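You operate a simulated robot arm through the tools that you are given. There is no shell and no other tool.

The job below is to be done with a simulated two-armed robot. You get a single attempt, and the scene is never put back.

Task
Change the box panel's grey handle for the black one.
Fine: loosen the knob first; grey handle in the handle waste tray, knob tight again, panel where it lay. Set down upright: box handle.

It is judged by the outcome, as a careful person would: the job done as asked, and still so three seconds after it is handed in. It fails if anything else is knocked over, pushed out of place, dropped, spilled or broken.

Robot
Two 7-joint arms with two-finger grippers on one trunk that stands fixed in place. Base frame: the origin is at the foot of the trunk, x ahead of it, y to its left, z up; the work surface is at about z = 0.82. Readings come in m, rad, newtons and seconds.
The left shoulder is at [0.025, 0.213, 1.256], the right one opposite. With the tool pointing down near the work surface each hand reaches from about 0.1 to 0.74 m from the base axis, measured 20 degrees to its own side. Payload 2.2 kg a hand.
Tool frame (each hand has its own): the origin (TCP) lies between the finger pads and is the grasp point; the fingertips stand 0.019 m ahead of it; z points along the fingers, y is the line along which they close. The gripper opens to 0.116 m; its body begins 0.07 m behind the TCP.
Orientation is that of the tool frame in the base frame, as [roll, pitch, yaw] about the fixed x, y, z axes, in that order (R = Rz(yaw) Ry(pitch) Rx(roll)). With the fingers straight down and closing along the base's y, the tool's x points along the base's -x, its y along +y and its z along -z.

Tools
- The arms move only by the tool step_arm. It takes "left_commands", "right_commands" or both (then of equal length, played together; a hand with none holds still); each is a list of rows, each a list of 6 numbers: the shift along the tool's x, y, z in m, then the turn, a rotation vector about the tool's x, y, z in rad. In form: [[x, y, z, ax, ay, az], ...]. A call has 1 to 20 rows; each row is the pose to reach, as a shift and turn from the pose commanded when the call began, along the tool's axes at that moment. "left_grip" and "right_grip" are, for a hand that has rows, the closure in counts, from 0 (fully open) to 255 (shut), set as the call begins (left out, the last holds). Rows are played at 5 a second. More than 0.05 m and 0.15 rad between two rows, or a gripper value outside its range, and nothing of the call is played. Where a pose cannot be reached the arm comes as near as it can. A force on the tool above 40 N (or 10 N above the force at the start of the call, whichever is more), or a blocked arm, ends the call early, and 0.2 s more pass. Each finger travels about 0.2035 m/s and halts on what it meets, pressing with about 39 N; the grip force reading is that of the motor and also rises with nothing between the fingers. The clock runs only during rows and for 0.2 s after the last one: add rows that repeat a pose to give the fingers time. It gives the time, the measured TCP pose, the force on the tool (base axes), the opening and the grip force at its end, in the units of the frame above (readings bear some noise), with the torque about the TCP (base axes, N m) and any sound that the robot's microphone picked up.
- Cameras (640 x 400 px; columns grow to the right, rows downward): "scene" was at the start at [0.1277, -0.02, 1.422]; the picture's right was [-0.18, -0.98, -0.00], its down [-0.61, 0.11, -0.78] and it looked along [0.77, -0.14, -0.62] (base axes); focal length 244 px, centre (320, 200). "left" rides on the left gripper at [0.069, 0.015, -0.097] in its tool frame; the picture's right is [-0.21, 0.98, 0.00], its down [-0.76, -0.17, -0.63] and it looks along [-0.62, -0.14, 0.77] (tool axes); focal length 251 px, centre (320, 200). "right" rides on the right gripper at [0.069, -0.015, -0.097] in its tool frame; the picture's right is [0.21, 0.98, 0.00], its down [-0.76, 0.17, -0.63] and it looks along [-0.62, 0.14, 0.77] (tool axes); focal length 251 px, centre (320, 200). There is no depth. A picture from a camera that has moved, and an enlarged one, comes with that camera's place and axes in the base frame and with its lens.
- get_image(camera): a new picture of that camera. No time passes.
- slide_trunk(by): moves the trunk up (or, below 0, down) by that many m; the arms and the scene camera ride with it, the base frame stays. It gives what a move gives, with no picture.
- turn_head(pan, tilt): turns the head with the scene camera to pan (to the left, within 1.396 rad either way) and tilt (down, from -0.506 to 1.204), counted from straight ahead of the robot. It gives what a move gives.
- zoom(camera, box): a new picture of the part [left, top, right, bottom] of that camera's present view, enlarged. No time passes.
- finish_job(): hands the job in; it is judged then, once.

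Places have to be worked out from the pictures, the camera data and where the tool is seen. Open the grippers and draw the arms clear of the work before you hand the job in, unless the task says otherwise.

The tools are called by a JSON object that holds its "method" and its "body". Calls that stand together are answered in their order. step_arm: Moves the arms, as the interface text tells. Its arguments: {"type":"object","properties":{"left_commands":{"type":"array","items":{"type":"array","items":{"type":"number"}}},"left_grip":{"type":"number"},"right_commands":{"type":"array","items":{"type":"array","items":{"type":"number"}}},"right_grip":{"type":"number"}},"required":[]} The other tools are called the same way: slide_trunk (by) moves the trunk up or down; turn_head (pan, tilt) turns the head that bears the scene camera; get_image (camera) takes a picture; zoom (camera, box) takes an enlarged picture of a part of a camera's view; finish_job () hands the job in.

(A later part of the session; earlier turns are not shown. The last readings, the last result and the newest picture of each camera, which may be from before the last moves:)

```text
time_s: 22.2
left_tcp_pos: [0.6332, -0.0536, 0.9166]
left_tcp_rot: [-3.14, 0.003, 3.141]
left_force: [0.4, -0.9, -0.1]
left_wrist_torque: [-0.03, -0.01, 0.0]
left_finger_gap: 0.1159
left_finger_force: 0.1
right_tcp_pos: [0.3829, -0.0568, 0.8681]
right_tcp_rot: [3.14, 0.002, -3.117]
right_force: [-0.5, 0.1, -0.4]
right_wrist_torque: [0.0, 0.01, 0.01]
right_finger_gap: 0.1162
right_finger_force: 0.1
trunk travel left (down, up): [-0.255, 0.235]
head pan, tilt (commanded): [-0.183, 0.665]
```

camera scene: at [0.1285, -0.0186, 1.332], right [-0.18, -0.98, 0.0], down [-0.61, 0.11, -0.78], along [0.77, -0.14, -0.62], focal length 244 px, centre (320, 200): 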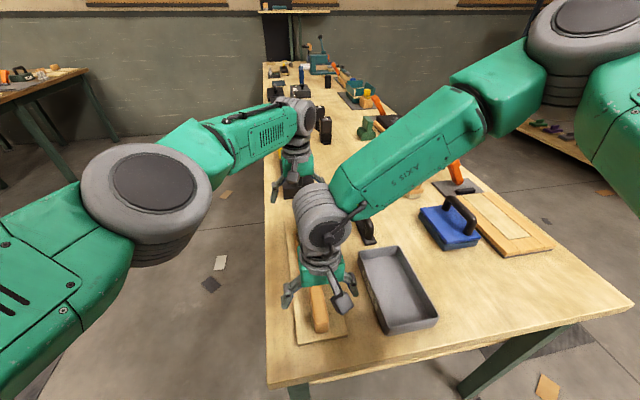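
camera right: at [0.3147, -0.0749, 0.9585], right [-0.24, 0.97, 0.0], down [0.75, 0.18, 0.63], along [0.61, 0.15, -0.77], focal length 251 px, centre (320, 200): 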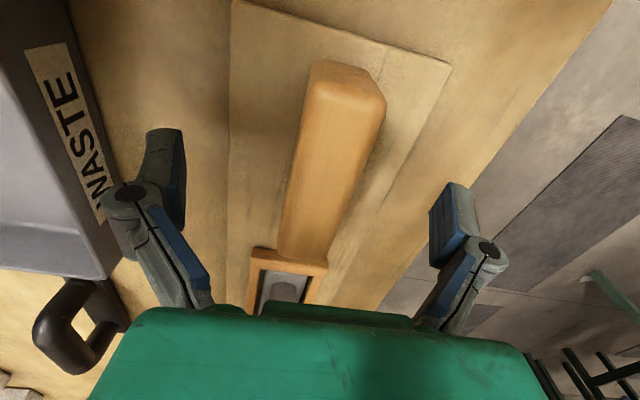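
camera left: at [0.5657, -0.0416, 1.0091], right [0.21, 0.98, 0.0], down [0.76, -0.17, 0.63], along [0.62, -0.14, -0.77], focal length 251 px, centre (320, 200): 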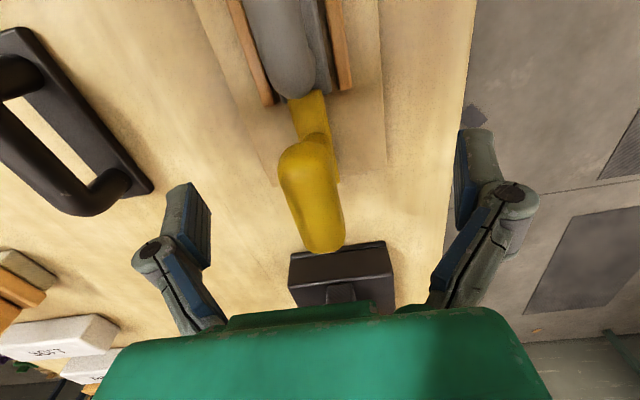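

Now I'll correct: left to about (0.638, -0.060, 0.912), right to about (0.384, -0.058, 0.862).

{"method": "step_arm", "body": {"left_commands": [[-0.005, -0.0064, 0.0045, 0, 0, 0], [-0.005, -0.0064, 0.0045, 0, 0, 0], [-0.005, -0.0064, 0.0045, 0, 0, 0], [-0.005, -0.0064, 0.0045, 0, 0, 0]], "right_commands": [[-0.001, -0.001, 0.006, 0, 0, 0], [-0.001, -0.001, 0.006, 0, 0, 0], [-0.001, -0.001, 0.006, 0, 0, 0], [-0.001, -0.001, 0.006, 0, 0, 0]]}}

{"method": "get_image", "body": {"camera": "left"}}

{"method": "get_image", "body": {"camera": "right"}}

```text
time_s: 23.2
left_tcp_pos: [0.6352, -0.0579, 0.9125]
left_tcp_rot: [-3.14, 0.003, 3.141]
left_force: [-0.6, 0.7, 0.4]
left_wrist_torque: [-0.02, 0.0, 0.0]
left_finger_gap: 0.116
left_finger_force: 0.0
left hand out of reach, approached as far as the arm can: row 1, 2, 3, 4
right_tcp_pos: [0.3842, -0.0586, 0.863]
right_tcp_rot: [3.138, 0.003, -3.116]
right_force: [0.4, 0.1, -0.4]
right_wrist_torque: [0.0, -0.01, 0.0]
right_finger_gap: 0.1159
right_finger_force: 0.0
trunk travel left (down, up): [-0.255, 0.235]
head pan, tilt (commanded): [-0.183, 0.665]
```

```text
taken
camera left: at [0.5664, -0.043, 1.0095], right [0.21, 0.98, 0.0], down [0.76, -0.17, 0.63], along [0.62, -0.14, -0.77], focal length 251 px, centre (320, 200)
```

left: 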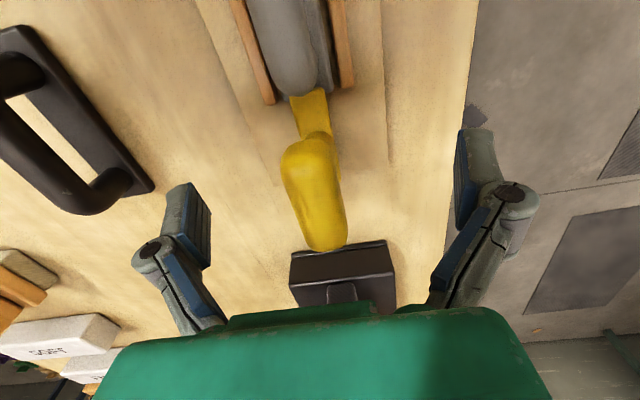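

```text
taken
camera right: at [0.3154, -0.0742, 0.9594], right [-0.24, 0.97, 0.0], down [0.75, 0.18, 0.63], along [0.61, 0.15, -0.77], focal length 251 px, centre (320, 200)
```

right: 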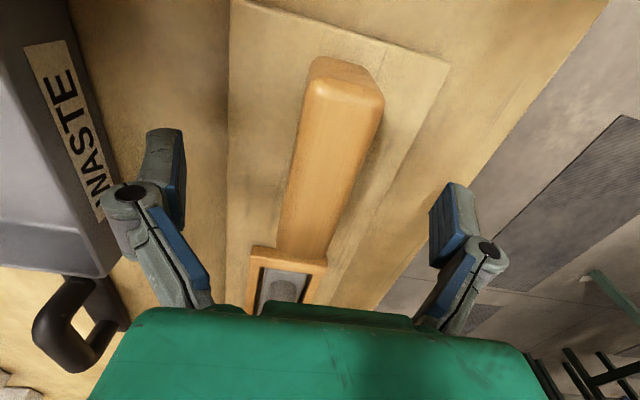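

The right hand is well placed on the block. The left is 2–3 mm short of the knob axis, so I'll tilt its tool by about 1.6° outward to recover that reach, in a direction that still helps after the quarter turn.

{"method": "step_arm", "body": {"left_commands": [[-0.0014, -0.001, 0.0005, 0.013, -0.005, 0], [-0.0028, -0.0021, 0.0005, 0.026, -0.01, 0], [-0.0028, -0.0021, 0.0005, 0.026, -0.01, 0], [-0.0028, -0.0021, 0.0005, 0.026, -0.01, 0]]}}

{"method": "zoom", "body": {"camera": "left", "box": [150, 70, 490, 290]}}

```text
time_s: 24.2
left_tcp_pos: [0.6401, -0.059, 0.9113]
left_tcp_rot: [-3.115, 0.013, -3.141]
left_force: [-0.5, 0.6, -0.2]
left_wrist_torque: [0.0, 0.02, 0.0]
left_finger_gap: 0.1159
left_finger_force: 0.0
right_tcp_pos: [0.3851, -0.0584, 0.8624]
right_tcp_rot: [3.139, 0.002, -3.114]
right_force: [0.1, 1.7, 0.2]
right_wrist_torque: [0.04, 0.0, -0.01]
right_finger_gap: 0.1163
right_finger_force: 0.0
trunk travel left (down, up): [-0.255, 0.235]
head pan, tilt (commanded): [-0.183, 0.665]
```

```text
1.82 times, centred on (320, 180) of left
camera zoom: at [0.5684, -0.0426, 1.0079], right [0.21, 0.98, -0.02], down [0.75, -0.15, 0.65], along [0.63, -0.16, -0.76], focal length 457 px, centre (320, 236)
```

zoom: 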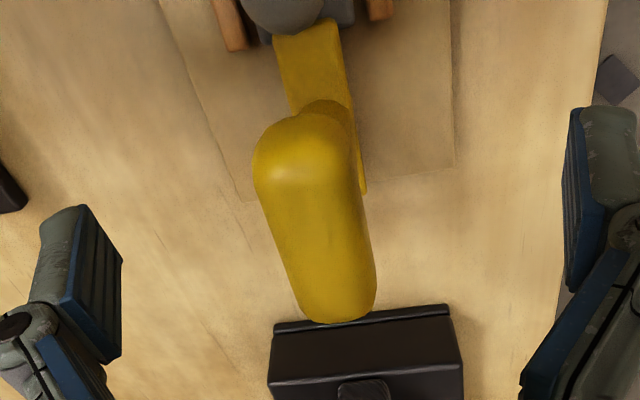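

The left is now reachable at (0.640, -0.059, 0.911) with no warning. I'll close the right gripper on the block first and check the forces.

{"method": "step_arm", "body": {"right_commands": [[0, 0, 0, 0, 0, 0], [0, 0, 0, 0, 0, 0], [0, 0, 0, 0, 0, 0], [0, 0, 0, 0, 0, 0]], "right_grip": 255}}

{"method": "get_image", "body": {"camera": "right"}}

```text
time_s: 25.2
left_tcp_pos: [0.6382, -0.0594, 0.9098]
left_tcp_rot: [-3.117, 0.011, 3.141]
left_force: [0.6, -0.2, -0.5]
left_wrist_torque: [-0.01, 0.0, 0.02]
left_finger_gap: 0.1163
left_finger_force: 0.1
right_tcp_pos: [0.3862, -0.0594, 0.8617]
right_tcp_rot: [3.14, 0.0, -3.117]
right_force: [-1.8, -1.9, -0.9]
right_wrist_torque: [-0.06, -0.93, -0.57]
right_finger_gap: 0.029
right_finger_force: 38.2
trunk travel left (down, up): [-0.255, 0.235]
head pan, tilt (commanded): [-0.183, 0.665]
```

```text
taken
camera right: at [0.3155, -0.0745, 0.9593], right [-0.24, 0.97, 0.0], down [0.75, 0.18, 0.63], along [0.61, 0.15, -0.77], focal length 251 px, centre (320, 200)
```

right: 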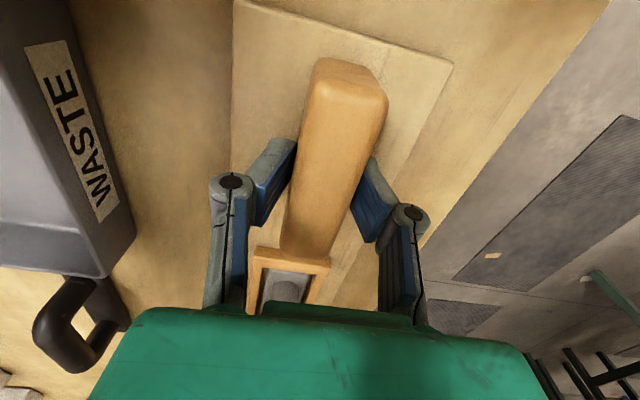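

The block is held (gap 0.029, 38 N) with almost no side force. Now I'll close the left gripper on the knob wing.

{"method": "step_arm", "body": {"left_commands": [[0, 0, 0, 0, 0, 0], [0, 0, 0, 0, 0, 0], [0, 0, 0, 0, 0, 0], [0, 0, 0, 0, 0, 0]], "left_grip": 255}}

{"method": "get_image", "body": {"camera": "left"}}

```text
time_s: 26.2
left_tcp_pos: [0.639, -0.0587, 0.9096]
left_tcp_rot: [-3.115, 0.011, -3.141]
left_force: [0.2, 5.0, 0.2]
left_wrist_torque: [0.22, 0.11, -0.01]
left_finger_gap: 0.0225
left_finger_force: 38.9
right_tcp_pos: [0.3858, -0.0583, 0.8629]
right_tcp_rot: [-3.14, -0.001, -3.117]
right_force: [-0.5, -6.8, 3.4]
right_wrist_torque: [-0.22, -0.05, -1.29]
right_finger_gap: 0.0289
right_finger_force: 38.3
trunk travel left (down, up): [-0.255, 0.235]
head pan, tilt (commanded): [-0.183, 0.665]
```

```text
taken
camera left: at [0.5689, -0.0425, 1.0076], right [0.21, 0.98, -0.02], down [0.75, -0.15, 0.65], along [0.63, -0.15, -0.76], focal length 251 px, centre (320, 200)
```

left: 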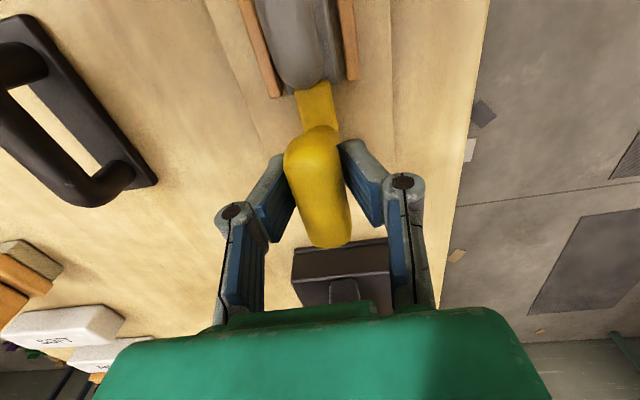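

The wing is held (gap 0.0225). I'll start turning counter-clockwise about the vertical in small steps and watch torque and sound.

{"method": "step_arm", "body": {"left_commands": [[0, 0, 0, -0.0011, -0.0027, -0.1], [0, 0, 0, -0.0022, -0.0053, -0.2], [0, 0, 0, -0.0033, -0.008, -0.3], [0, 0, 0, -0.0033, -0.008, -0.3]]}}

{"method": "get_image", "body": {"camera": "left"}}

{"method": "get_image", "body": {"camera": "right"}}

```text
time_s: 27.2
left_tcp_pos: [0.6384, -0.0602, 0.9115]
left_tcp_rot: [-3.114, 0.014, -2.843]
left_force: [2.0, 3.8, -0.2]
left_wrist_torque: [0.11, 0.09, -0.01]
left_finger_gap: 0.0227
left_finger_force: 39.2
right_tcp_pos: [0.3849, -0.0589, 0.8625]
right_tcp_rot: [3.141, -0.001, -3.115]
right_force: [-2.7, -4.2, 0.4]
right_wrist_torque: [-0.18, -0.18, -0.89]
right_finger_gap: 0.029
right_finger_force: 39.0
trunk travel left (down, up): [-0.255, 0.235]
head pan, tilt (commanded): [-0.183, 0.665]
```

```text
taken
camera left: at [0.5665, -0.065, 1.0076], right [-0.08, 1.0, -0.02], down [0.76, 0.08, 0.65], along [0.65, 0.04, -0.76], focal length 251 px, centre (320, 200)
```

left: 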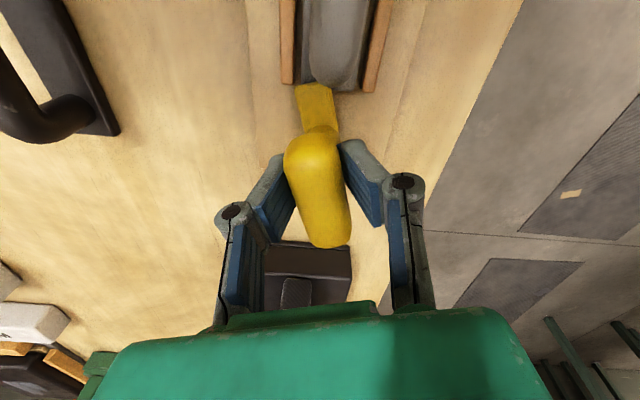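

```text
taken
camera right: at [0.3154, -0.0743, 0.9594], right [-0.24, 0.97, 0.0], down [0.75, 0.18, 0.63], along [0.61, 0.15, -0.77], focal length 251 px, centre (320, 200)
```

right: 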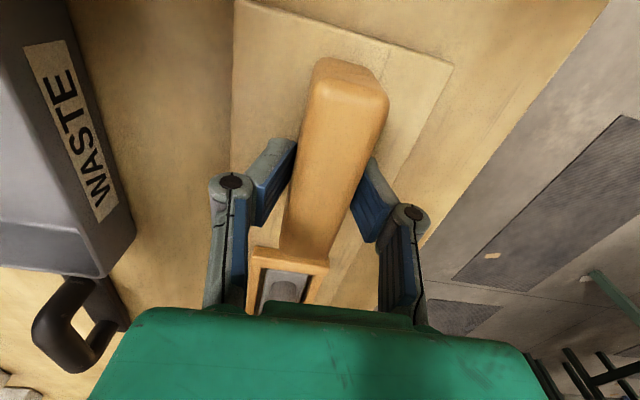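

The knob turns freely with the bar following it, and the panel stays put. I'll continue to a full 90°.

{"method": "step_arm", "body": {"left_commands": [[0, 0, 0, -0.0014, -0.0034, -0.127], [0, 0, 0, -0.0028, -0.0068, -0.254], [0, 0, 0, -0.0042, -0.0101, -0.381], [0, 0, 0, -0.0056, -0.0135, -0.508], [0, 0, 0, -0.007, -0.0169, -0.635], [0, 0, 0, -0.007, -0.0169, -0.635]]}}

{"method": "get_image", "body": {"camera": "left"}}

```text
time_s: 28.6
left_tcp_pos: [0.6393, -0.0586, 0.9106]
left_tcp_rot: [-3.114, 0.012, -2.203]
left_force: [11.0, 1.8, -0.4]
left_wrist_torque: [0.07, -0.19, -0.01]
left_finger_gap: 0.0226
left_finger_force: 39.0
right_tcp_pos: [0.3844, -0.0569, 0.863]
right_tcp_rot: [3.14, 0.001, -3.115]
right_force: [-10.8, -0.2, 3.4]
right_wrist_torque: [-0.13, -0.47, -0.57]
right_finger_gap: 0.0288
right_finger_force: 38.8
trunk travel left (down, up): [-0.255, 0.235]
head pan, tilt (commanded): [-0.183, 0.665]
```

```text
taken
camera left: at [0.5836, -0.106, 1.0081], right [-0.66, 0.75, -0.03], down [0.56, 0.52, 0.65], along [0.5, 0.41, -0.76], focal length 251 px, centre (320, 200)
```

left: 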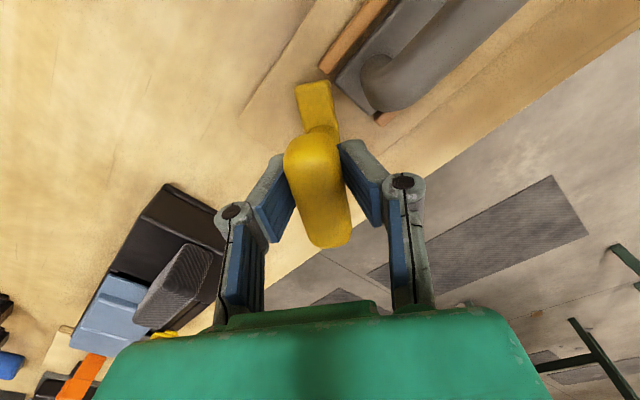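

Torque stays low, but a side force of about 11 N builds along x, meaning my TCP is slightly off the knob axis. I'll continue the remaining turn while easing about 2 mm toward +x.

{"method": "step_arm", "body": {"left_commands": [[-0.0009, -0.0012, 0, 0, 0, 0], [-0.0009, -0.0012, 0, -0.0014, -0.0034, -0.127], [-0.001, -0.0014, 0, -0.0028, -0.0068, -0.254], [-0.0011, -0.0015, 0, -0.0042, -0.0101, -0.381], [-0.0012, -0.0016, 0, -0.0042, -0.0101, -0.381]]}}

{"method": "get_image", "body": {"camera": "left"}}

```text
time_s: 29.8
left_tcp_pos: [0.6397, -0.061, 0.9117]
left_tcp_rot: [-3.113, 0.01, -1.823]
left_force: [8.0, 1.6, -0.3]
left_wrist_torque: [0.14, -0.04, -0.04]
left_finger_gap: 0.0223
left_finger_force: 39.2
right_tcp_pos: [0.3857, -0.0596, 0.863]
right_tcp_rot: [3.14, 0.0, -3.116]
right_force: [-9.1, 0.2, 3.5]
right_wrist_torque: [0.02, 0.54, -0.52]
right_finger_gap: 0.0288
right_finger_force: 39.2
trunk travel left (down, up): [-0.255, 0.235]
head pan, tilt (commanded): [-0.183, 0.665]
```

```text
taken
camera left: at [0.6067, -0.124, 1.0084], right [-0.89, 0.45, -0.03], down [0.33, 0.69, 0.65], along [0.31, 0.57, -0.76], focal length 251 px, centre (320, 200)
```

left: 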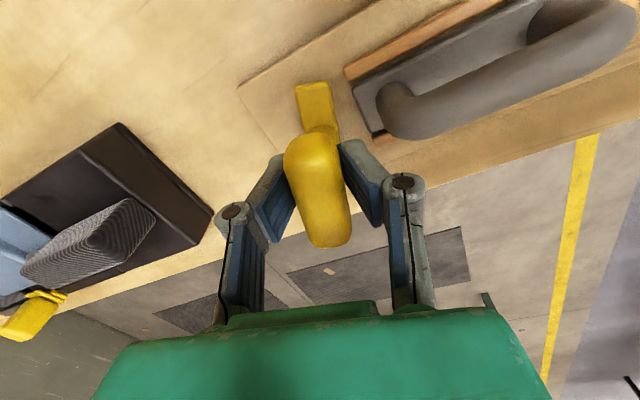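

Turned about 75° so far, and the bar has swung clear of the grey base end. I'll finish to about 90°.

{"method": "step_arm", "body": {"left_commands": [[-0.0003, -0.001, 0, -0.0014, -0.0034, -0.127], [-0.0003, -0.001, 0, -0.0028, -0.0067, -0.252], [-0.0003, -0.001, 0, -0.0028, -0.0067, -0.252]]}}

{"method": "get_image", "body": {"camera": "left"}}

{"method": "get_image", "body": {"camera": "right"}}

```text
time_s: 30.6
left_tcp_pos: [0.6425, -0.0596, 0.9114]
left_tcp_rot: [-3.112, 0.01, -1.571]
left_force: [14.1, 1.0, -0.2]
left_wrist_torque: [-0.07, -0.18, -0.03]
left_finger_gap: 0.0224
left_finger_force: 38.8
right_tcp_pos: [0.385, -0.058, 0.8616]
right_tcp_rot: [3.14, 0.001, -3.115]
right_force: [-14.1, 0.0, 5.8]
right_wrist_torque: [-0.07, -0.3, -0.21]
right_finger_gap: 0.0286
right_finger_force: 39.1
trunk travel left (down, up): [-0.255, 0.235]
head pan, tilt (commanded): [-0.183, 0.665]
```

```text
taken
camera left: at [0.6245, -0.1296, 1.0083], right [-0.98, 0.21, -0.03], down [0.15, 0.75, 0.65], along [0.16, 0.63, -0.76], focal length 251 px, centre (320, 200)
```

left: 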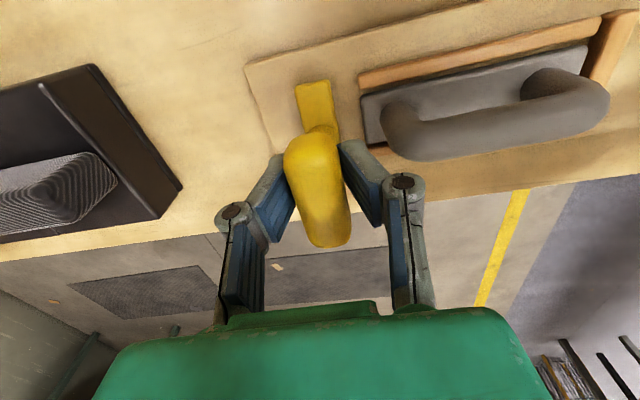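

```text
taken
camera right: at [0.3152, -0.0742, 0.9595], right [-0.24, 0.97, 0.0], down [0.75, 0.19, 0.63], along [0.61, 0.15, -0.77], focal length 251 px, centre (320, 200)
```

right: 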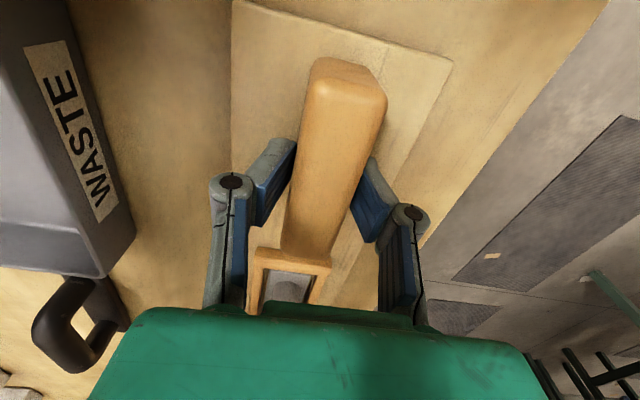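

The knob is at 90°, loose, with the bar across the panel. The grey handle bar is near the left finger, so I'll open only slightly (count 190, ~30 mm), then lift straight off before opening further.

{"method": "step_arm", "body": {"left_commands": [[0, 0, 0, 0, 0, 0], [0, 0, 0, 0, 0, 0], [0, 0, 0, 0, 0, 0]], "left_grip": 190}}

{"method": "get_image", "body": {"camera": "left"}}

```text
time_s: 31.4
left_tcp_pos: [0.642, -0.0597, 0.911]
left_tcp_rot: [-3.115, 0.011, -1.571]
left_force: [0.2, 0.0, -0.5]
left_wrist_torque: [-0.01, -0.05, -0.02]
left_finger_gap: 0.0299
left_finger_force: 0.1
right_tcp_pos: [0.3869, -0.0584, 0.8618]
right_tcp_rot: [3.139, 0.0, -3.114]
right_force: [1.2, 0.2, -0.5]
right_wrist_torque: [0.2, 0.75, -0.13]
right_finger_gap: 0.0289
right_finger_force: 39.3
trunk travel left (down, up): [-0.255, 0.235]
head pan, tilt (commanded): [-0.183, 0.665]
```

```text
taken
camera left: at [0.6243, -0.1304, 1.0083], right [-0.98, 0.22, -0.03], down [0.15, 0.75, 0.64], along [0.16, 0.63, -0.76], focal length 251 px, centre (320, 200)
```

left: 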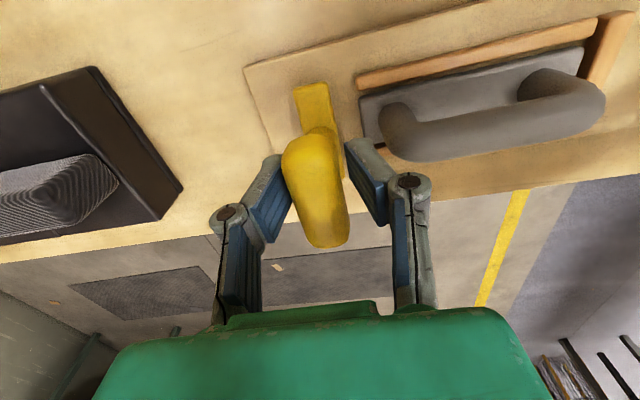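

The forces vanished and the knob stays at 90°. I'll lift the left hand straight up and withdraw it to the left, clear of the handle.

{"method": "step_arm", "body": {"left_commands": [[-0.0005, -0.001, -0.04, 0, 0, 0], [-0.0009, -0.0021, -0.08, 0, 0, 0], [-0.0395, 0.0219, -0.0875, 0, 0, 0], [-0.0782, 0.0459, -0.095, 0, 0, 0], [-0.1168, 0.0699, -0.1025, 0, 0, 0], [-0.1555, 0.094, -0.11, 0, 0, 0], [-0.1941, 0.118, -0.1175, 0, 0, 0], [-0.2327, 0.1419, -0.125, 0, 0, 0], [-0.2714, 0.166, -0.1325, 0, 0, 0], [-0.31, 0.19, -0.14, 0, 0, 0]]}}

{"method": "get_image", "body": {"camera": "scene"}}

{"method": "get_image", "body": {"camera": "right"}}

```text
time_s: 33.6
left_tcp_pos: [0.4475, 0.2529, 1.0472]
left_tcp_rot: [-3.112, 0.009, -1.574]
left_force: [-0.5, 0.4, 0.3]
left_wrist_torque: [-0.04, -0.01, 0.04]
left_finger_gap: 0.0292
left_finger_force: 0.1
left hand out of reach, approached as far as the arm can: row 1, 2
right_tcp_pos: [0.3855, -0.0575, 0.8633]
right_tcp_rot: [-3.14, -0.001, -3.116]
right_force: [0.0, 0.0, -0.5]
right_wrist_torque: [-0.02, 0.59, -0.03]
right_finger_gap: 0.0285
right_finger_force: 38.6
trunk travel left (down, up): [-0.255, 0.235]
head pan, tilt (commanded): [-0.183, 0.665]
```

```text
taken
camera scene: at [0.1261, -0.0153, 1.2772], right [-0.18, -0.98, 0.0], down [-0.61, 0.11, -0.79], along [0.77, -0.14, -0.62], focal length 244 px, centre (320, 200)
```

scene: 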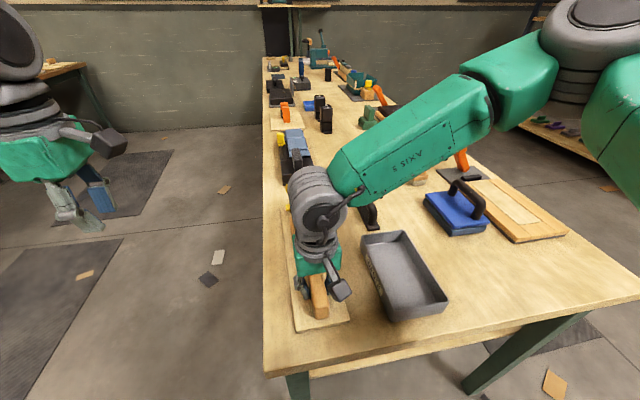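

```text
taken
camera right: at [0.3145, -0.0724, 0.9597], right [-0.24, 0.97, 0.0], down [0.75, 0.19, 0.63], along [0.61, 0.15, -0.77], focal length 251 px, centre (320, 200)
```

right: 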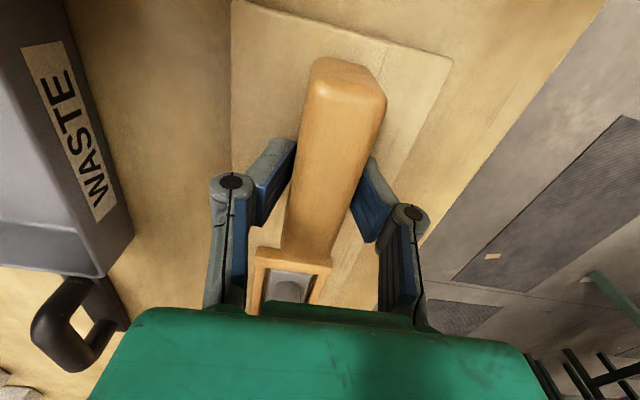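

The left hand is clear. Now I'll open the right gripper off the block, raise it, and move to hover above the grey handle at about (0.545, -0.060, 0.95).

{"method": "step_arm", "body": {"right_commands": [[0, 0, 0, 0, 0, 0], [0, 0, 0, 0, 0, 0], [0, 0, -0.045, 0, 0, 0], [0, 0, -0.087, 0, 0, 0], [-0.04, -0.0018, -0.087, 0, 0, 0], [-0.08, -0.0035, -0.087, 0, 0, 0], [-0.12, -0.0053, -0.087, 0, 0, 0], [-0.1599, -0.0071, -0.087, 0, 0, 0], [-0.1599, -0.0071, -0.087, 0, 0, 0], [-0.1599, -0.0071, -0.087, 0, 0, 0]], "right_grip": 0}}

{"method": "get_image", "body": {"camera": "right"}}

{"method": "get_image", "body": {"camera": "scene"}}

```text
time_s: 35.8
left_tcp_pos: [0.4487, 0.2515, 1.0469]
left_tcp_rot: [-3.115, 0.009, -1.573]
left_force: [-0.7, -1.1, -0.1]
left_wrist_torque: [0.02, 0.07, -0.03]
left_finger_gap: 0.0295
left_finger_force: 0.1
right_tcp_pos: [0.5454, -0.0599, 0.9496]
right_tcp_rot: [3.141, -0.001, -3.114]
right_force: [1.2, -0.5, 0.0]
right_wrist_torque: [0.0, 0.02, 0.03]
right_finger_gap: 0.1157
right_finger_force: 0.0
trunk travel left (down, up): [-0.255, 0.235]
head pan, tilt (commanded): [-0.183, 0.665]
```

```text
taken
camera right: at [0.4755, -0.0759, 1.0466], right [-0.24, 0.97, 0.0], down [0.75, 0.19, 0.63], along [0.61, 0.15, -0.77], focal length 251 px, centre (320, 200)
```

right: 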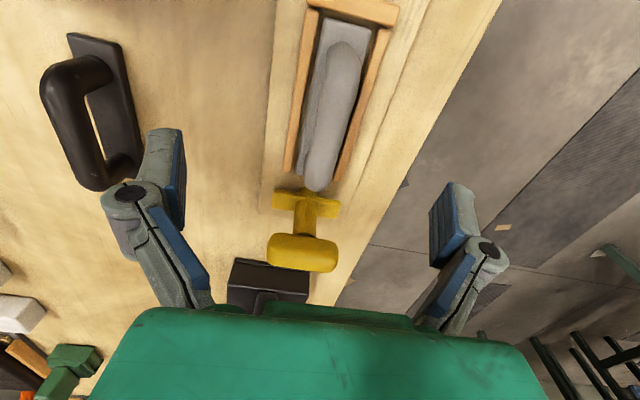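

```text
taken
camera scene: at [0.1279, -0.0163, 1.277], right [-0.18, -0.98, 0.0], down [-0.61, 0.11, -0.78], along [0.77, -0.14, -0.62], focal length 244 px, centre (320, 200)
```

scene: 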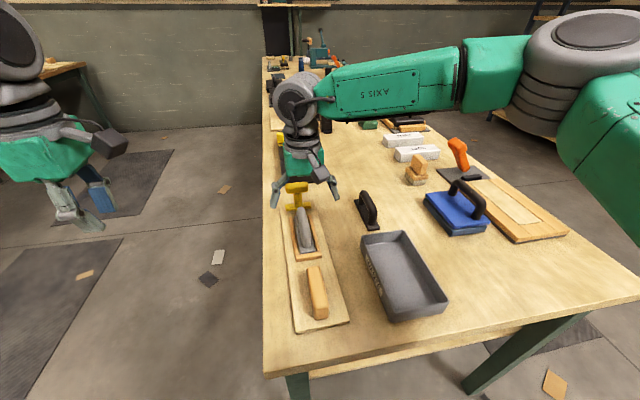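

I'll zoom on the handle and knob in this view to measure the bar position and slot clearances.

{"method": "zoom", "body": {"camera": "right", "box": [250, 0, 420, 210]}}

{"method": "zoom", "body": {"camera": "right", "box": [260, 130, 370, 280]}}

{"method": "zoom", "body": {"camera": "right", "box": [20, 10, 180, 210]}}

{"method": "zoom", "body": {"camera": "scene", "box": [260, 170, 460, 340]}}

```text
1.90 times, centred on (335, 105) of right
camera zoom: at [0.4755, -0.0759, 1.0466], right [-0.24, 0.97, 0.0], down [0.75, 0.19, 0.63], along [0.61, 0.15, -0.77], focal length 479 px, centre (291, 381)
```

zoom: 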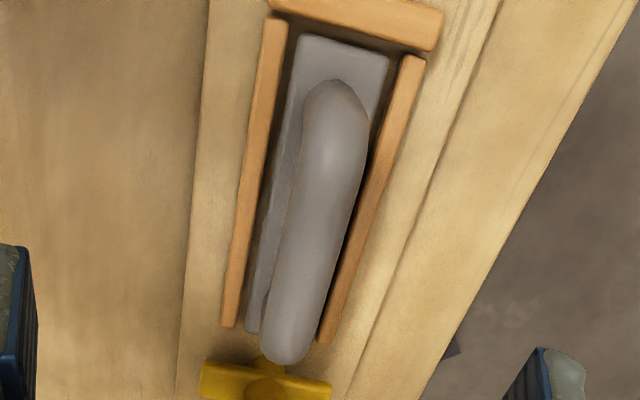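

```text
2.67 times, centred on (315, 205) of right
camera zoom: at [0.4755, -0.0759, 1.0466], right [-0.24, 0.97, 0.0], down [0.75, 0.19, 0.63], along [0.61, 0.15, -0.77], focal length 670 px, centre (333, 187)
```

zoom: 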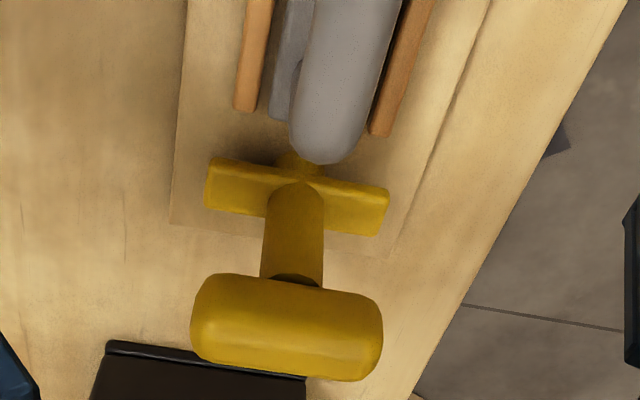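

```text
2.00 times, centred on (100, 110) of right
camera zoom: at [0.4755, -0.0759, 1.0466], right [-0.24, 0.97, 0.0], down [0.75, 0.19, 0.63], along [0.61, 0.15, -0.77], focal length 503 px, centre (760, 380)
```

zoom: 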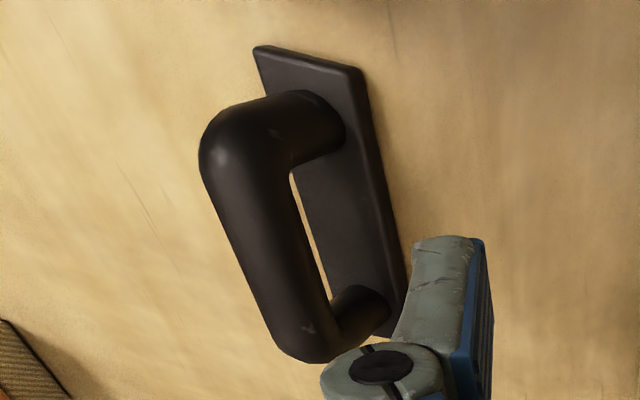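

```text
2.35 times, centred on (360, 255) of scene
camera zoom: at [0.1279, -0.0163, 1.277], right [-0.18, -0.98, 0.0], down [-0.61, 0.11, -0.78], along [0.77, -0.14, -0.62], focal length 574 px, centre (226, 71)
```

zoom: 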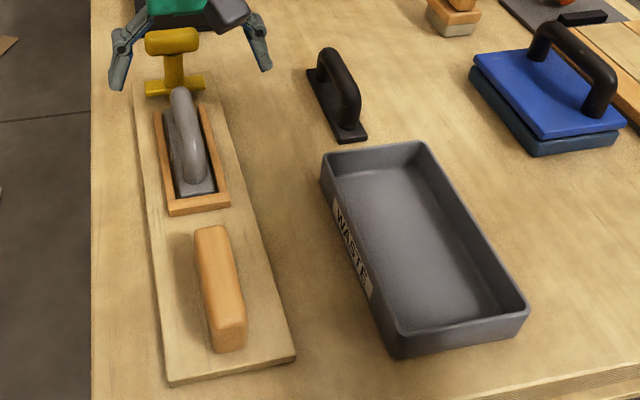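

The knob is clearly across the panel now. The bar lies about 6 mm to +y of my TCP, centred at x≈0.546 and z≈0.88, and the slot leaves ~4 mm clearance on each side. I'll shift and lower around the bar with the gripper open.

{"method": "step_arm", "body": {"right_commands": [[-0.0005, 0.006, 0.0, 0, 0, 0], [-0.0005, 0.006, 0.03, 0, 0, 0], [-0.0005, 0.006, 0.055, 0, 0, 0], [-0.0005, 0.006, 0.055, 0, 0, 0]]}}

{"method": "get_image", "body": {"camera": "right"}}

```text
time_s: 36.8
left_tcp_pos: [0.45, 0.2518, 1.0474]
left_tcp_rot: [-3.113, 0.011, -1.573]
left_force: [-0.3, -0.2, -0.3]
left_wrist_torque: [0.0, 0.03, -0.03]
left_finger_gap: 0.0296
left_finger_force: 0.0
right_tcp_pos: [0.544, -0.0545, 0.8958]
right_tcp_rot: [-3.141, 0.002, -3.115]
right_force: [1.4, 0.0, 0.4]
right_wrist_torque: [-0.02, 0.03, 0.02]
right_finger_gap: 0.1158
right_finger_force: 0.1
trunk travel left (down, up): [-0.255, 0.235]
head pan, tilt (commanded): [-0.183, 0.665]
```

```text
taken
camera right: at [0.4741, -0.0699, 0.9921], right [-0.24, 0.97, 0.0], down [0.75, 0.19, 0.63], along [0.61, 0.15, -0.77], focal length 251 px, centre (320, 200)
```

right: 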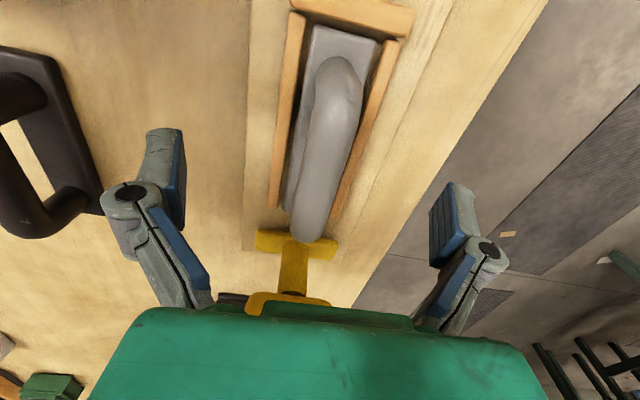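

I'm nearly centred. I'll zoom to judge the bar and slot yaw relative to the gripper before closing.

{"method": "zoom", "body": {"camera": "right", "box": [240, 0, 420, 260]}}

```text
1.54 times, centred on (330, 130) of right
camera zoom: at [0.4741, -0.0699, 0.9921], right [-0.24, 0.97, 0.0], down [0.75, 0.19, 0.63], along [0.61, 0.15, -0.77], focal length 387 px, centre (305, 308)
```

zoom: 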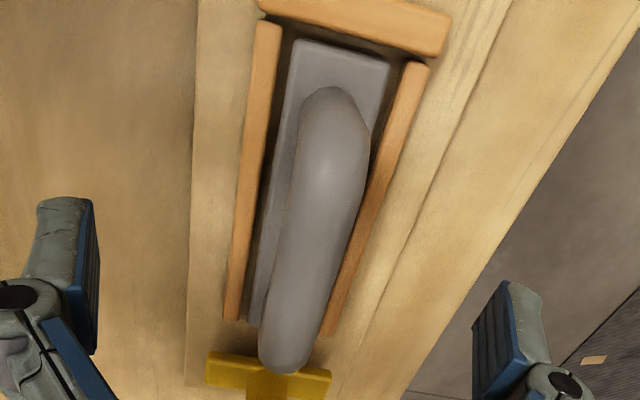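

The slot yaw is about +2.7° and its centre line is at y≈-0.052 here. I'll rotate a touch, shift +2.5 mm and lower to the bar centre.

{"method": "step_arm", "body": {"right_commands": [[-0.001, 0.0025, 0.0, 0, 0, -0.02], [-0.001, 0.0025, 0.008, 0, 0, -0.02], [-0.001, 0.0025, 0.0155, 0, 0, -0.02], [-0.001, 0.0025, 0.0155, 0, 0, -0.02], [-0.001, 0.0025, 0.0155, 0, 0, -0.02]]}}

{"method": "zoom", "body": {"camera": "right", "box": [120, 0, 520, 260]}}

```text
time_s: 38.0
left_tcp_pos: [0.4476, 0.2525, 1.0465]
left_tcp_rot: [-3.112, 0.008, -1.573]
left_force: [-0.1, -0.4, -0.3]
left_wrist_torque: [0.03, -0.01, 0.05]
left_finger_gap: 0.0296
left_finger_force: 0.0
right_tcp_pos: [0.5462, -0.0506, 0.8797]
right_tcp_rot: [-3.14, -0.001, -3.096]
right_force: [0.0, -0.7, -0.1]
right_wrist_torque: [0.0, -0.03, 0.02]
right_finger_gap: 0.1159
right_finger_force: 0.0
trunk travel left (down, up): [-0.255, 0.235]
head pan, tilt (commanded): [-0.183, 0.665]
```

```text
1.54 times, centred on (320, 130) of right
camera zoom: at [0.477, -0.0687, 0.9768], right [-0.26, 0.97, 0.0], down [0.75, 0.2, 0.63], along [0.61, 0.16, -0.77], focal length 387 px, centre (320, 308)
```

zoom: 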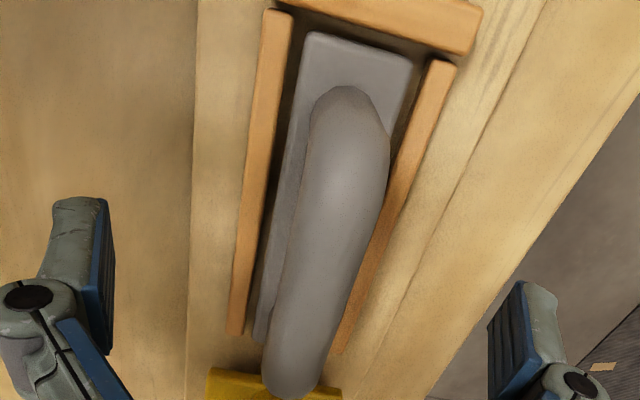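

The bar is centred between the fingers, and the tips sit at about 0.861, above the rails. Closing the right gripper.

{"method": "step_arm", "body": {"right_commands": [[0, 0, 0, 0, 0, 0], [0, 0, 0, 0, 0, 0], [0, 0, 0, 0, 0, 0], [0, 0, 0, 0, 0, 0]], "right_grip": 255}}

{"method": "get_image", "body": {"camera": "right"}}

```text
time_s: 39.0
left_tcp_pos: [0.449, 0.2524, 1.0482]
left_tcp_rot: [-3.114, 0.011, -1.572]
left_force: [0.8, 1.3, -0.1]
left_wrist_torque: [0.05, 0.02, 0.03]
left_finger_gap: 0.0296
left_finger_force: 0.1
right_tcp_pos: [0.5471, -0.0519, 0.8804]
right_tcp_rot: [-3.141, 0.0, -3.097]
right_force: [0.1, -0.2, -0.2]
right_wrist_torque: [-0.01, -0.03, 0.04]
right_finger_gap: 0.0125
right_finger_force: 39.4
trunk travel left (down, up): [-0.255, 0.235]
head pan, tilt (commanded): [-0.183, 0.665]
```

```text
taken
camera right: at [0.477, -0.0688, 0.9769], right [-0.26, 0.97, 0.0], down [0.75, 0.2, 0.63], along [0.61, 0.16, -0.77], focal length 251 px, centre (320, 200)
```

right: 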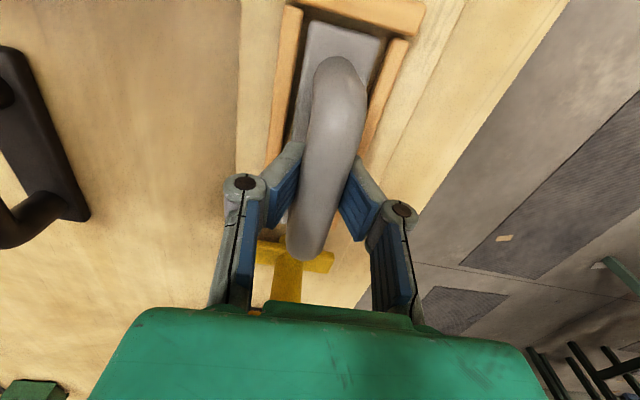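

The gap reads 0.0125, smaller than the ~0.021 bar width I estimated. I'll zoom to see how the pads sit on the bar before lifting.

{"method": "zoom", "body": {"camera": "right", "box": [220, 40, 420, 280]}}

{"method": "zoom", "body": {"camera": "scene", "box": [260, 130, 360, 260]}}

{"method": "get_image", "body": {"camera": "left"}}

```text
1.67 times, centred on (320, 160) of right
camera zoom: at [0.477, -0.0688, 0.9769], right [-0.26, 0.97, 0.0], down [0.75, 0.2, 0.63], along [0.61, 0.16, -0.77], focal length 419 px, centre (320, 267)
```

zoom: 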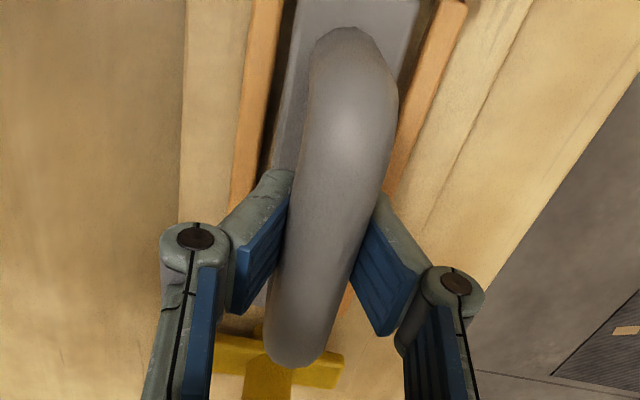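

```text
3.08 times, centred on (310, 195) of scene
camera zoom: at [0.1277, -0.0162, 1.277], right [-0.18, -0.98, 0.0], down [-0.61, 0.11, -0.78], along [0.77, -0.14, -0.62], focal length 750 px, centre (351, 215)
```

zoom: 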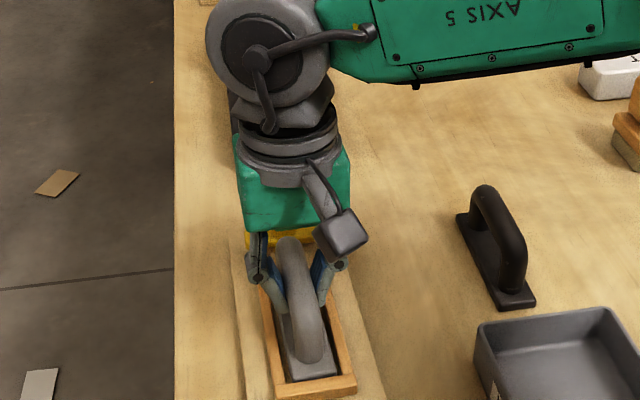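

```text
taken
camera left: at [0.4305, 0.1816, 1.1443], right [-0.98, 0.22, -0.03], down [0.15, 0.75, 0.64], along [0.16, 0.62, -0.76], focal length 251 px, centre (320, 200)
```

left: 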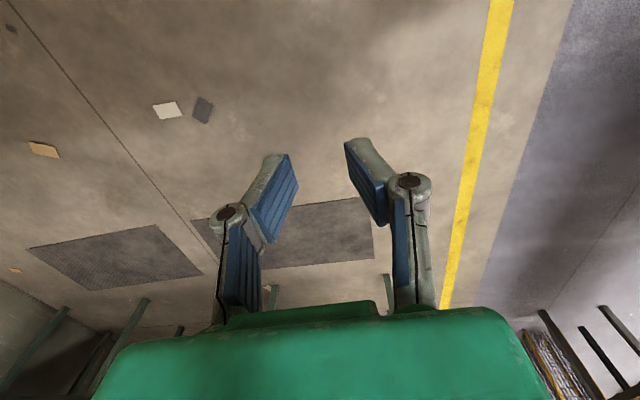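

The pads straddle the bar symmetrically and the handle hasn't shifted. I'll lift slowly by 20 mm and see whether it comes cleanly.

{"method": "step_arm", "body": {"right_commands": [[0, 0, -0.006, 0, 0, 0], [0, 0, -0.013, 0, 0, 0], [0, 0, -0.02, 0, 0, 0], [0, 0, -0.02, 0, 0, 0]]}}

{"method": "get_image", "body": {"camera": "right"}}

{"method": "zoom", "body": {"camera": "scene", "box": [260, 170, 400, 270]}}

```text
time_s: 40.0
left_tcp_pos: [0.4488, 0.2525, 1.0465]
left_tcp_rot: [-3.114, 0.012, -1.573]
left_force: [-0.1, -0.1, 0.7]
left_wrist_torque: [0.02, 0.05, 0.02]
left_finger_gap: 0.0296
left_finger_force: 0.0
right_tcp_pos: [0.5464, -0.0508, 0.8989]
right_tcp_rot: [3.141, 0.0, -3.095]
right_force: [0.7, 0.4, -1.5]
right_wrist_torque: [0.0, -0.03, 0.0]
right_finger_gap: 0.0124
right_finger_force: 39.0
trunk travel left (down, up): [-0.255, 0.235]
head pan, tilt (commanded): [-0.183, 0.665]
```

```text
taken
camera right: at [0.4779, -0.0689, 0.9968], right [-0.26, 0.97, 0.0], down [0.75, 0.2, 0.63], along [0.61, 0.16, -0.77], focal length 251 px, centre (320, 200)
```

right: 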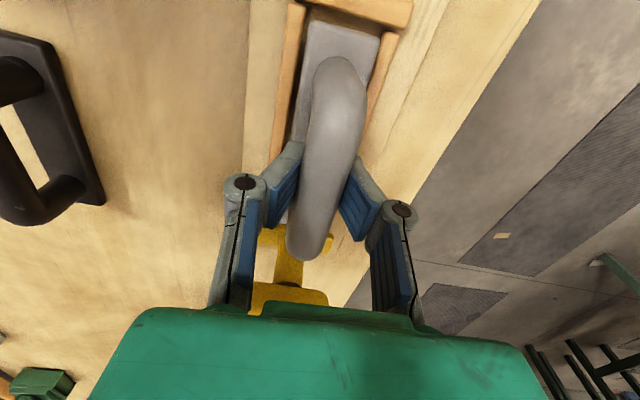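

```text
4.00 times, centred on (330, 220) of scene
camera zoom: at [0.1278, -0.0162, 1.277], right [-0.18, -0.98, 0.0], down [-0.61, 0.11, -0.78], along [0.77, -0.14, -0.62], focal length 975 px, centre (280, 120)
```

zoom: 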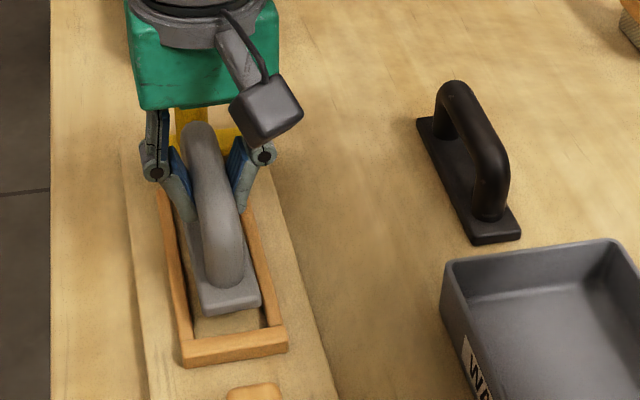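

The grey handle comes out cleanly, held firmly (about 1.5 N weight). The tray centre is at about (0.405, -0.231) from the scene view. I'll lift to 0.98 and carry the handle over the tray.

{"method": "step_arm", "body": {"right_commands": [[0, 0, -0.04, 0, 0, 0], [0, 0, -0.081, 0, 0, 0], [0.0249, -0.0289, -0.081, 0, 0, 0.009], [0.0498, -0.0578, -0.081, 0, 0, 0.018], [0.0748, -0.0868, -0.081, 0, 0, 0.027], [0.0997, -0.1157, -0.081, 0, 0, 0.036], [0.1246, -0.1446, -0.081, 0, 0, 0.045], [0.1495, -0.1735, -0.081, 0, 0, 0.055], [0.1495, -0.1735, -0.081, 0, 0, 0.055], [0.1495, -0.1735, -0.081, 0, 0, 0.055]]}}

{"method": "get_image", "body": {"camera": "right"}}

{"method": "get_image", "body": {"camera": "scene"}}

```text
time_s: 42.2
left_tcp_pos: [0.4483, 0.2527, 1.0473]
left_tcp_rot: [-3.113, 0.008, -1.573]
left_force: [-0.4, -0.4, 0.3]
left_wrist_torque: [-0.02, 0.01, -0.01]
left_finger_gap: 0.0295
left_finger_force: 0.1
right_tcp_pos: [0.408, -0.2328, 0.9793]
right_tcp_rot: [-3.141, 0.001, 3.133]
right_force: [0.8, -0.6, -0.7]
right_wrist_torque: [0.0, -0.02, -0.01]
right_finger_gap: 0.0122
right_finger_force: 38.4
trunk travel left (down, up): [-0.255, 0.235]
head pan, tilt (commanded): [-0.183, 0.665]
```

```text
taken
camera right: at [0.3365, -0.2458, 1.077], right [-0.21, 0.98, 0.0], down [0.76, 0.16, 0.63], along [0.62, 0.13, -0.77], focal length 251 px, centre (320, 200)
```

right: 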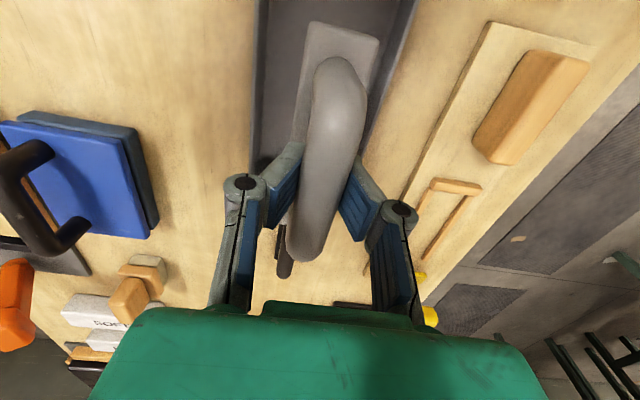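

```text
taken
camera scene: at [0.1267, -0.0168, 1.2771], right [-0.18, -0.98, 0.0], down [-0.61, 0.11, -0.78], along [0.77, -0.14, -0.62], focal length 244 px, centre (320, 200)
```

scene: 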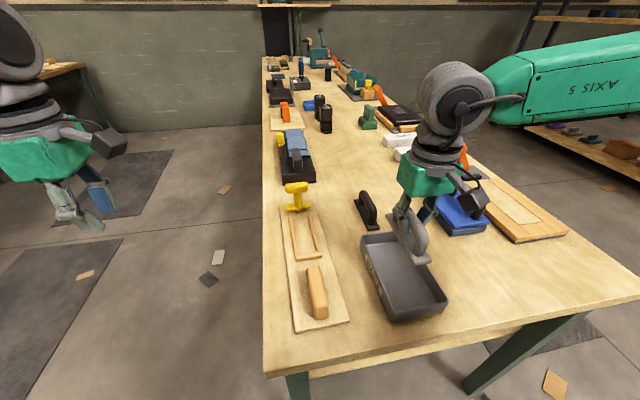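

I'll zoom on the tray region and the empty slot from the scene camera.

{"method": "zoom", "body": {"camera": "scene", "box": [340, 180, 460, 330]}}

{"method": "zoom", "body": {"camera": "scene", "box": [270, 170, 390, 270]}}

{"method": "zoom", "body": {"camera": "right", "box": [220, 0, 420, 170]}}

```text
2.67 times, centred on (400, 255) of scene
camera zoom: at [0.1267, -0.0168, 1.2771], right [-0.18, -0.98, 0.0], down [-0.61, 0.11, -0.78], along [0.77, -0.14, -0.62], focal length 650 px, centre (107, 53)
```

zoom: 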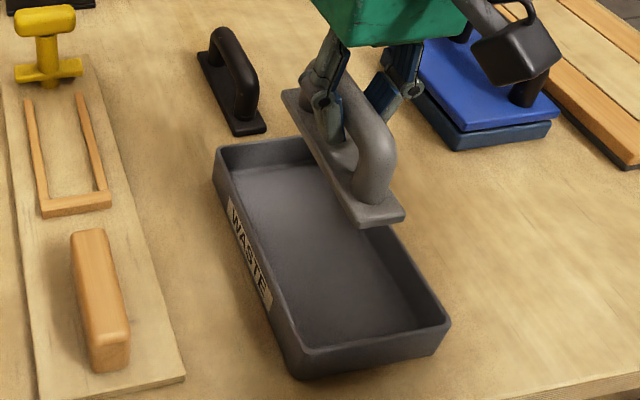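

```text
4.00 times, centred on (330, 220) of scene
camera zoom: at [0.1267, -0.0168, 1.2771], right [-0.18, -0.98, 0.0], down [-0.61, 0.11, -0.78], along [0.77, -0.14, -0.62], focal length 975 px, centre (280, 120)
```

zoom: 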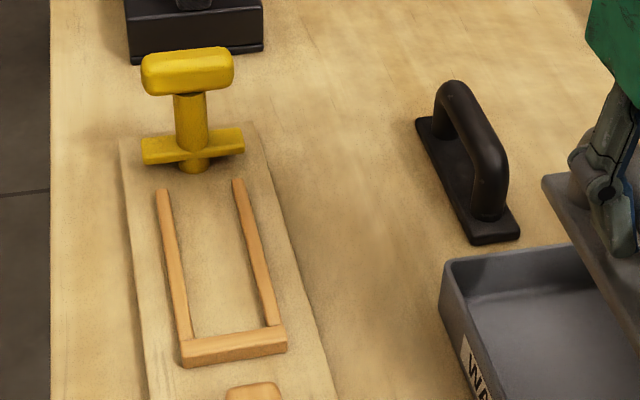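

```text
2.35 times, centred on (320, 85) of right
camera zoom: at [0.3365, -0.2458, 1.077], right [-0.21, 0.98, 0.0], down [0.76, 0.16, 0.63], along [0.62, 0.13, -0.77], focal length 592 px, centre (320, 471)
```

zoom: 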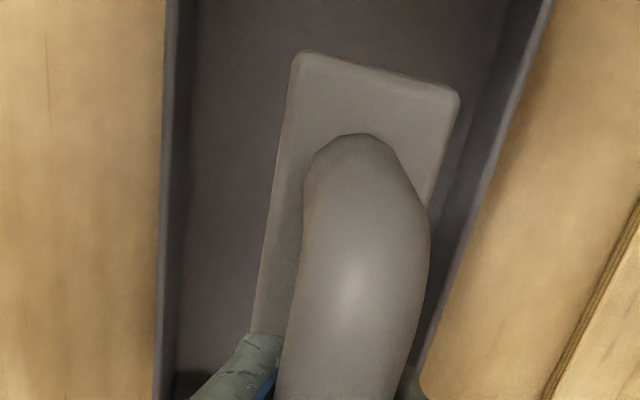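

The handle is centred over the tray (interior y from -0.281 to -0.182, TCP at -0.233). I'll lower it to just above the floor.

{"method": "step_arm", "body": {"right_commands": [[0.002, 0.001, 0.03, 0, 0, 0], [0.002, 0.001, 0.06, 0, 0, 0], [0.002, 0.001, 0.085, 0, 0, 0], [0.002, 0.001, 0.099, 0, 0, 0], [0.002, 0.001, 0.099, 0, 0, 0]]}}

{"method": "zoom", "body": {"camera": "scene", "box": [340, 180, 460, 330]}}

```text
time_s: 43.4
left_tcp_pos: [0.4484, 0.2508, 1.0481]
left_tcp_rot: [-3.113, 0.01, -1.574]
left_force: [-0.2, -0.1, -0.3]
left_wrist_torque: [-0.02, 0.04, 0.01]
left_finger_gap: 0.0297
left_finger_force: 0.0
right_tcp_pos: [0.4022, -0.232, 0.8807]
right_tcp_rot: [3.14, -0.001, 3.133]
right_force: [0.4, -0.9, -2.3]
right_wrist_torque: [-0.03, 0.0, 0.01]
right_finger_gap: 0.0119
right_finger_force: 38.7
trunk travel left (down, up): [-0.255, 0.235]
head pan, tilt (commanded): [-0.183, 0.665]
```

```text
2.67 times, centred on (400, 255) of scene
camera zoom: at [0.1267, -0.0181, 1.2771], right [-0.18, -0.98, 0.0], down [-0.61, 0.11, -0.78], along [0.77, -0.14, -0.62], focal length 650 px, centre (107, 53)
```

zoom: 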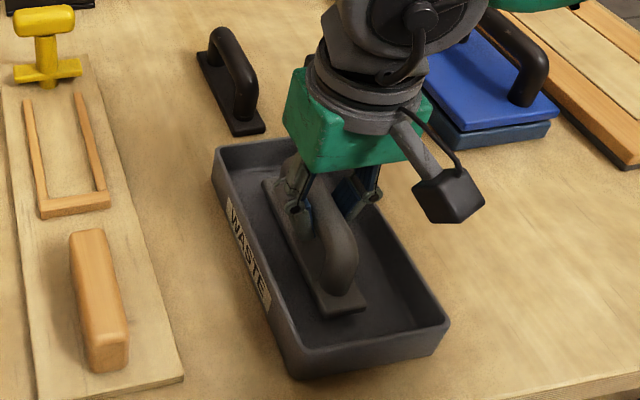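

It's inside the tray, close to the floor. I'll lower in small steps to feel for contact.

{"method": "step_arm", "body": {"right_commands": [[0, 0, 0.003, 0, 0, 0], [0, 0, 0.006, 0, 0, 0], [0, 0, 0.006, 0, 0, 0]]}}

```text
time_s: 44.2
left_tcp_pos: [0.4475, 0.2507, 1.048]
left_tcp_rot: [-3.115, 0.011, -1.572]
left_force: [-0.3, 0.2, -0.3]
left_wrist_torque: [0.01, -0.02, -0.03]
left_finger_gap: 0.0294
left_finger_force: 0.0
right_tcp_pos: [0.4036, -0.2322, 0.8747]
right_tcp_rot: [3.139, 0.002, 3.134]
right_force: [0.9, -0.5, -1.0]
right_wrist_torque: [0.01, 0.0, 0.01]
right_finger_gap: 0.0118
right_finger_force: 38.8
trunk travel left (down, up): [-0.255, 0.235]
head pan, tilt (commanded): [-0.183, 0.665]
```

No contact yet. Continuing in 3 mm steps.

{"method": "step_arm", "body": {"right_commands": [[0, 0, 0.003, 0, 0, 0], [0, 0, 0.003, 0, 0, 0]]}}

{"method": "step_arm", "body": {"right_commands": [[0, 0, 0.003, 0, 0, 0], [0, 0, 0.003, 0, 0, 0]]}}

```text
time_s: 44.8
left_tcp_pos: [0.4472, 0.2513, 1.0475]
left_tcp_rot: [-3.113, 0.009, -1.572]
left_force: [0.6, -0.7, 0.1]
left_wrist_torque: [-0.01, -0.02, -0.01]
left_finger_gap: 0.0295
left_finger_force: 0.0
right_tcp_pos: [0.4036, -0.2313, 0.8727]
right_tcp_rot: [3.14, 0.0, 3.132]
right_force: [0.0, 0.0, 2.2]
right_wrist_torque: [0.04, -0.1, 0.0]
right_finger_gap: 0.0121
right_finger_force: 38.8
trunk travel left (down, up): [-0.255, 0.235]
head pan, tilt (commanded): [-0.183, 0.665]
```

```text
time_s: 45.4
left_tcp_pos: [0.448, 0.2503, 1.0476]
left_tcp_rot: [-3.114, 0.011, -1.573]
left_force: [0.4, -0.4, 0.7]
left_wrist_torque: [-0.01, 0.01, -0.04]
left_finger_gap: 0.0296
left_finger_force: 0.0
right_tcp_pos: [0.4037, -0.2329, 0.8697]
right_tcp_rot: [3.138, 0.002, 3.132]
right_force: [0.2, -4.1, 13.0]
right_wrist_torque: [0.0, -0.06, 0.03]
right_finger_gap: 0.0104
right_finger_force: 37.5
trunk travel left (down, up): [-0.255, 0.235]
head pan, tilt (commanded): [-0.183, 0.665]
```

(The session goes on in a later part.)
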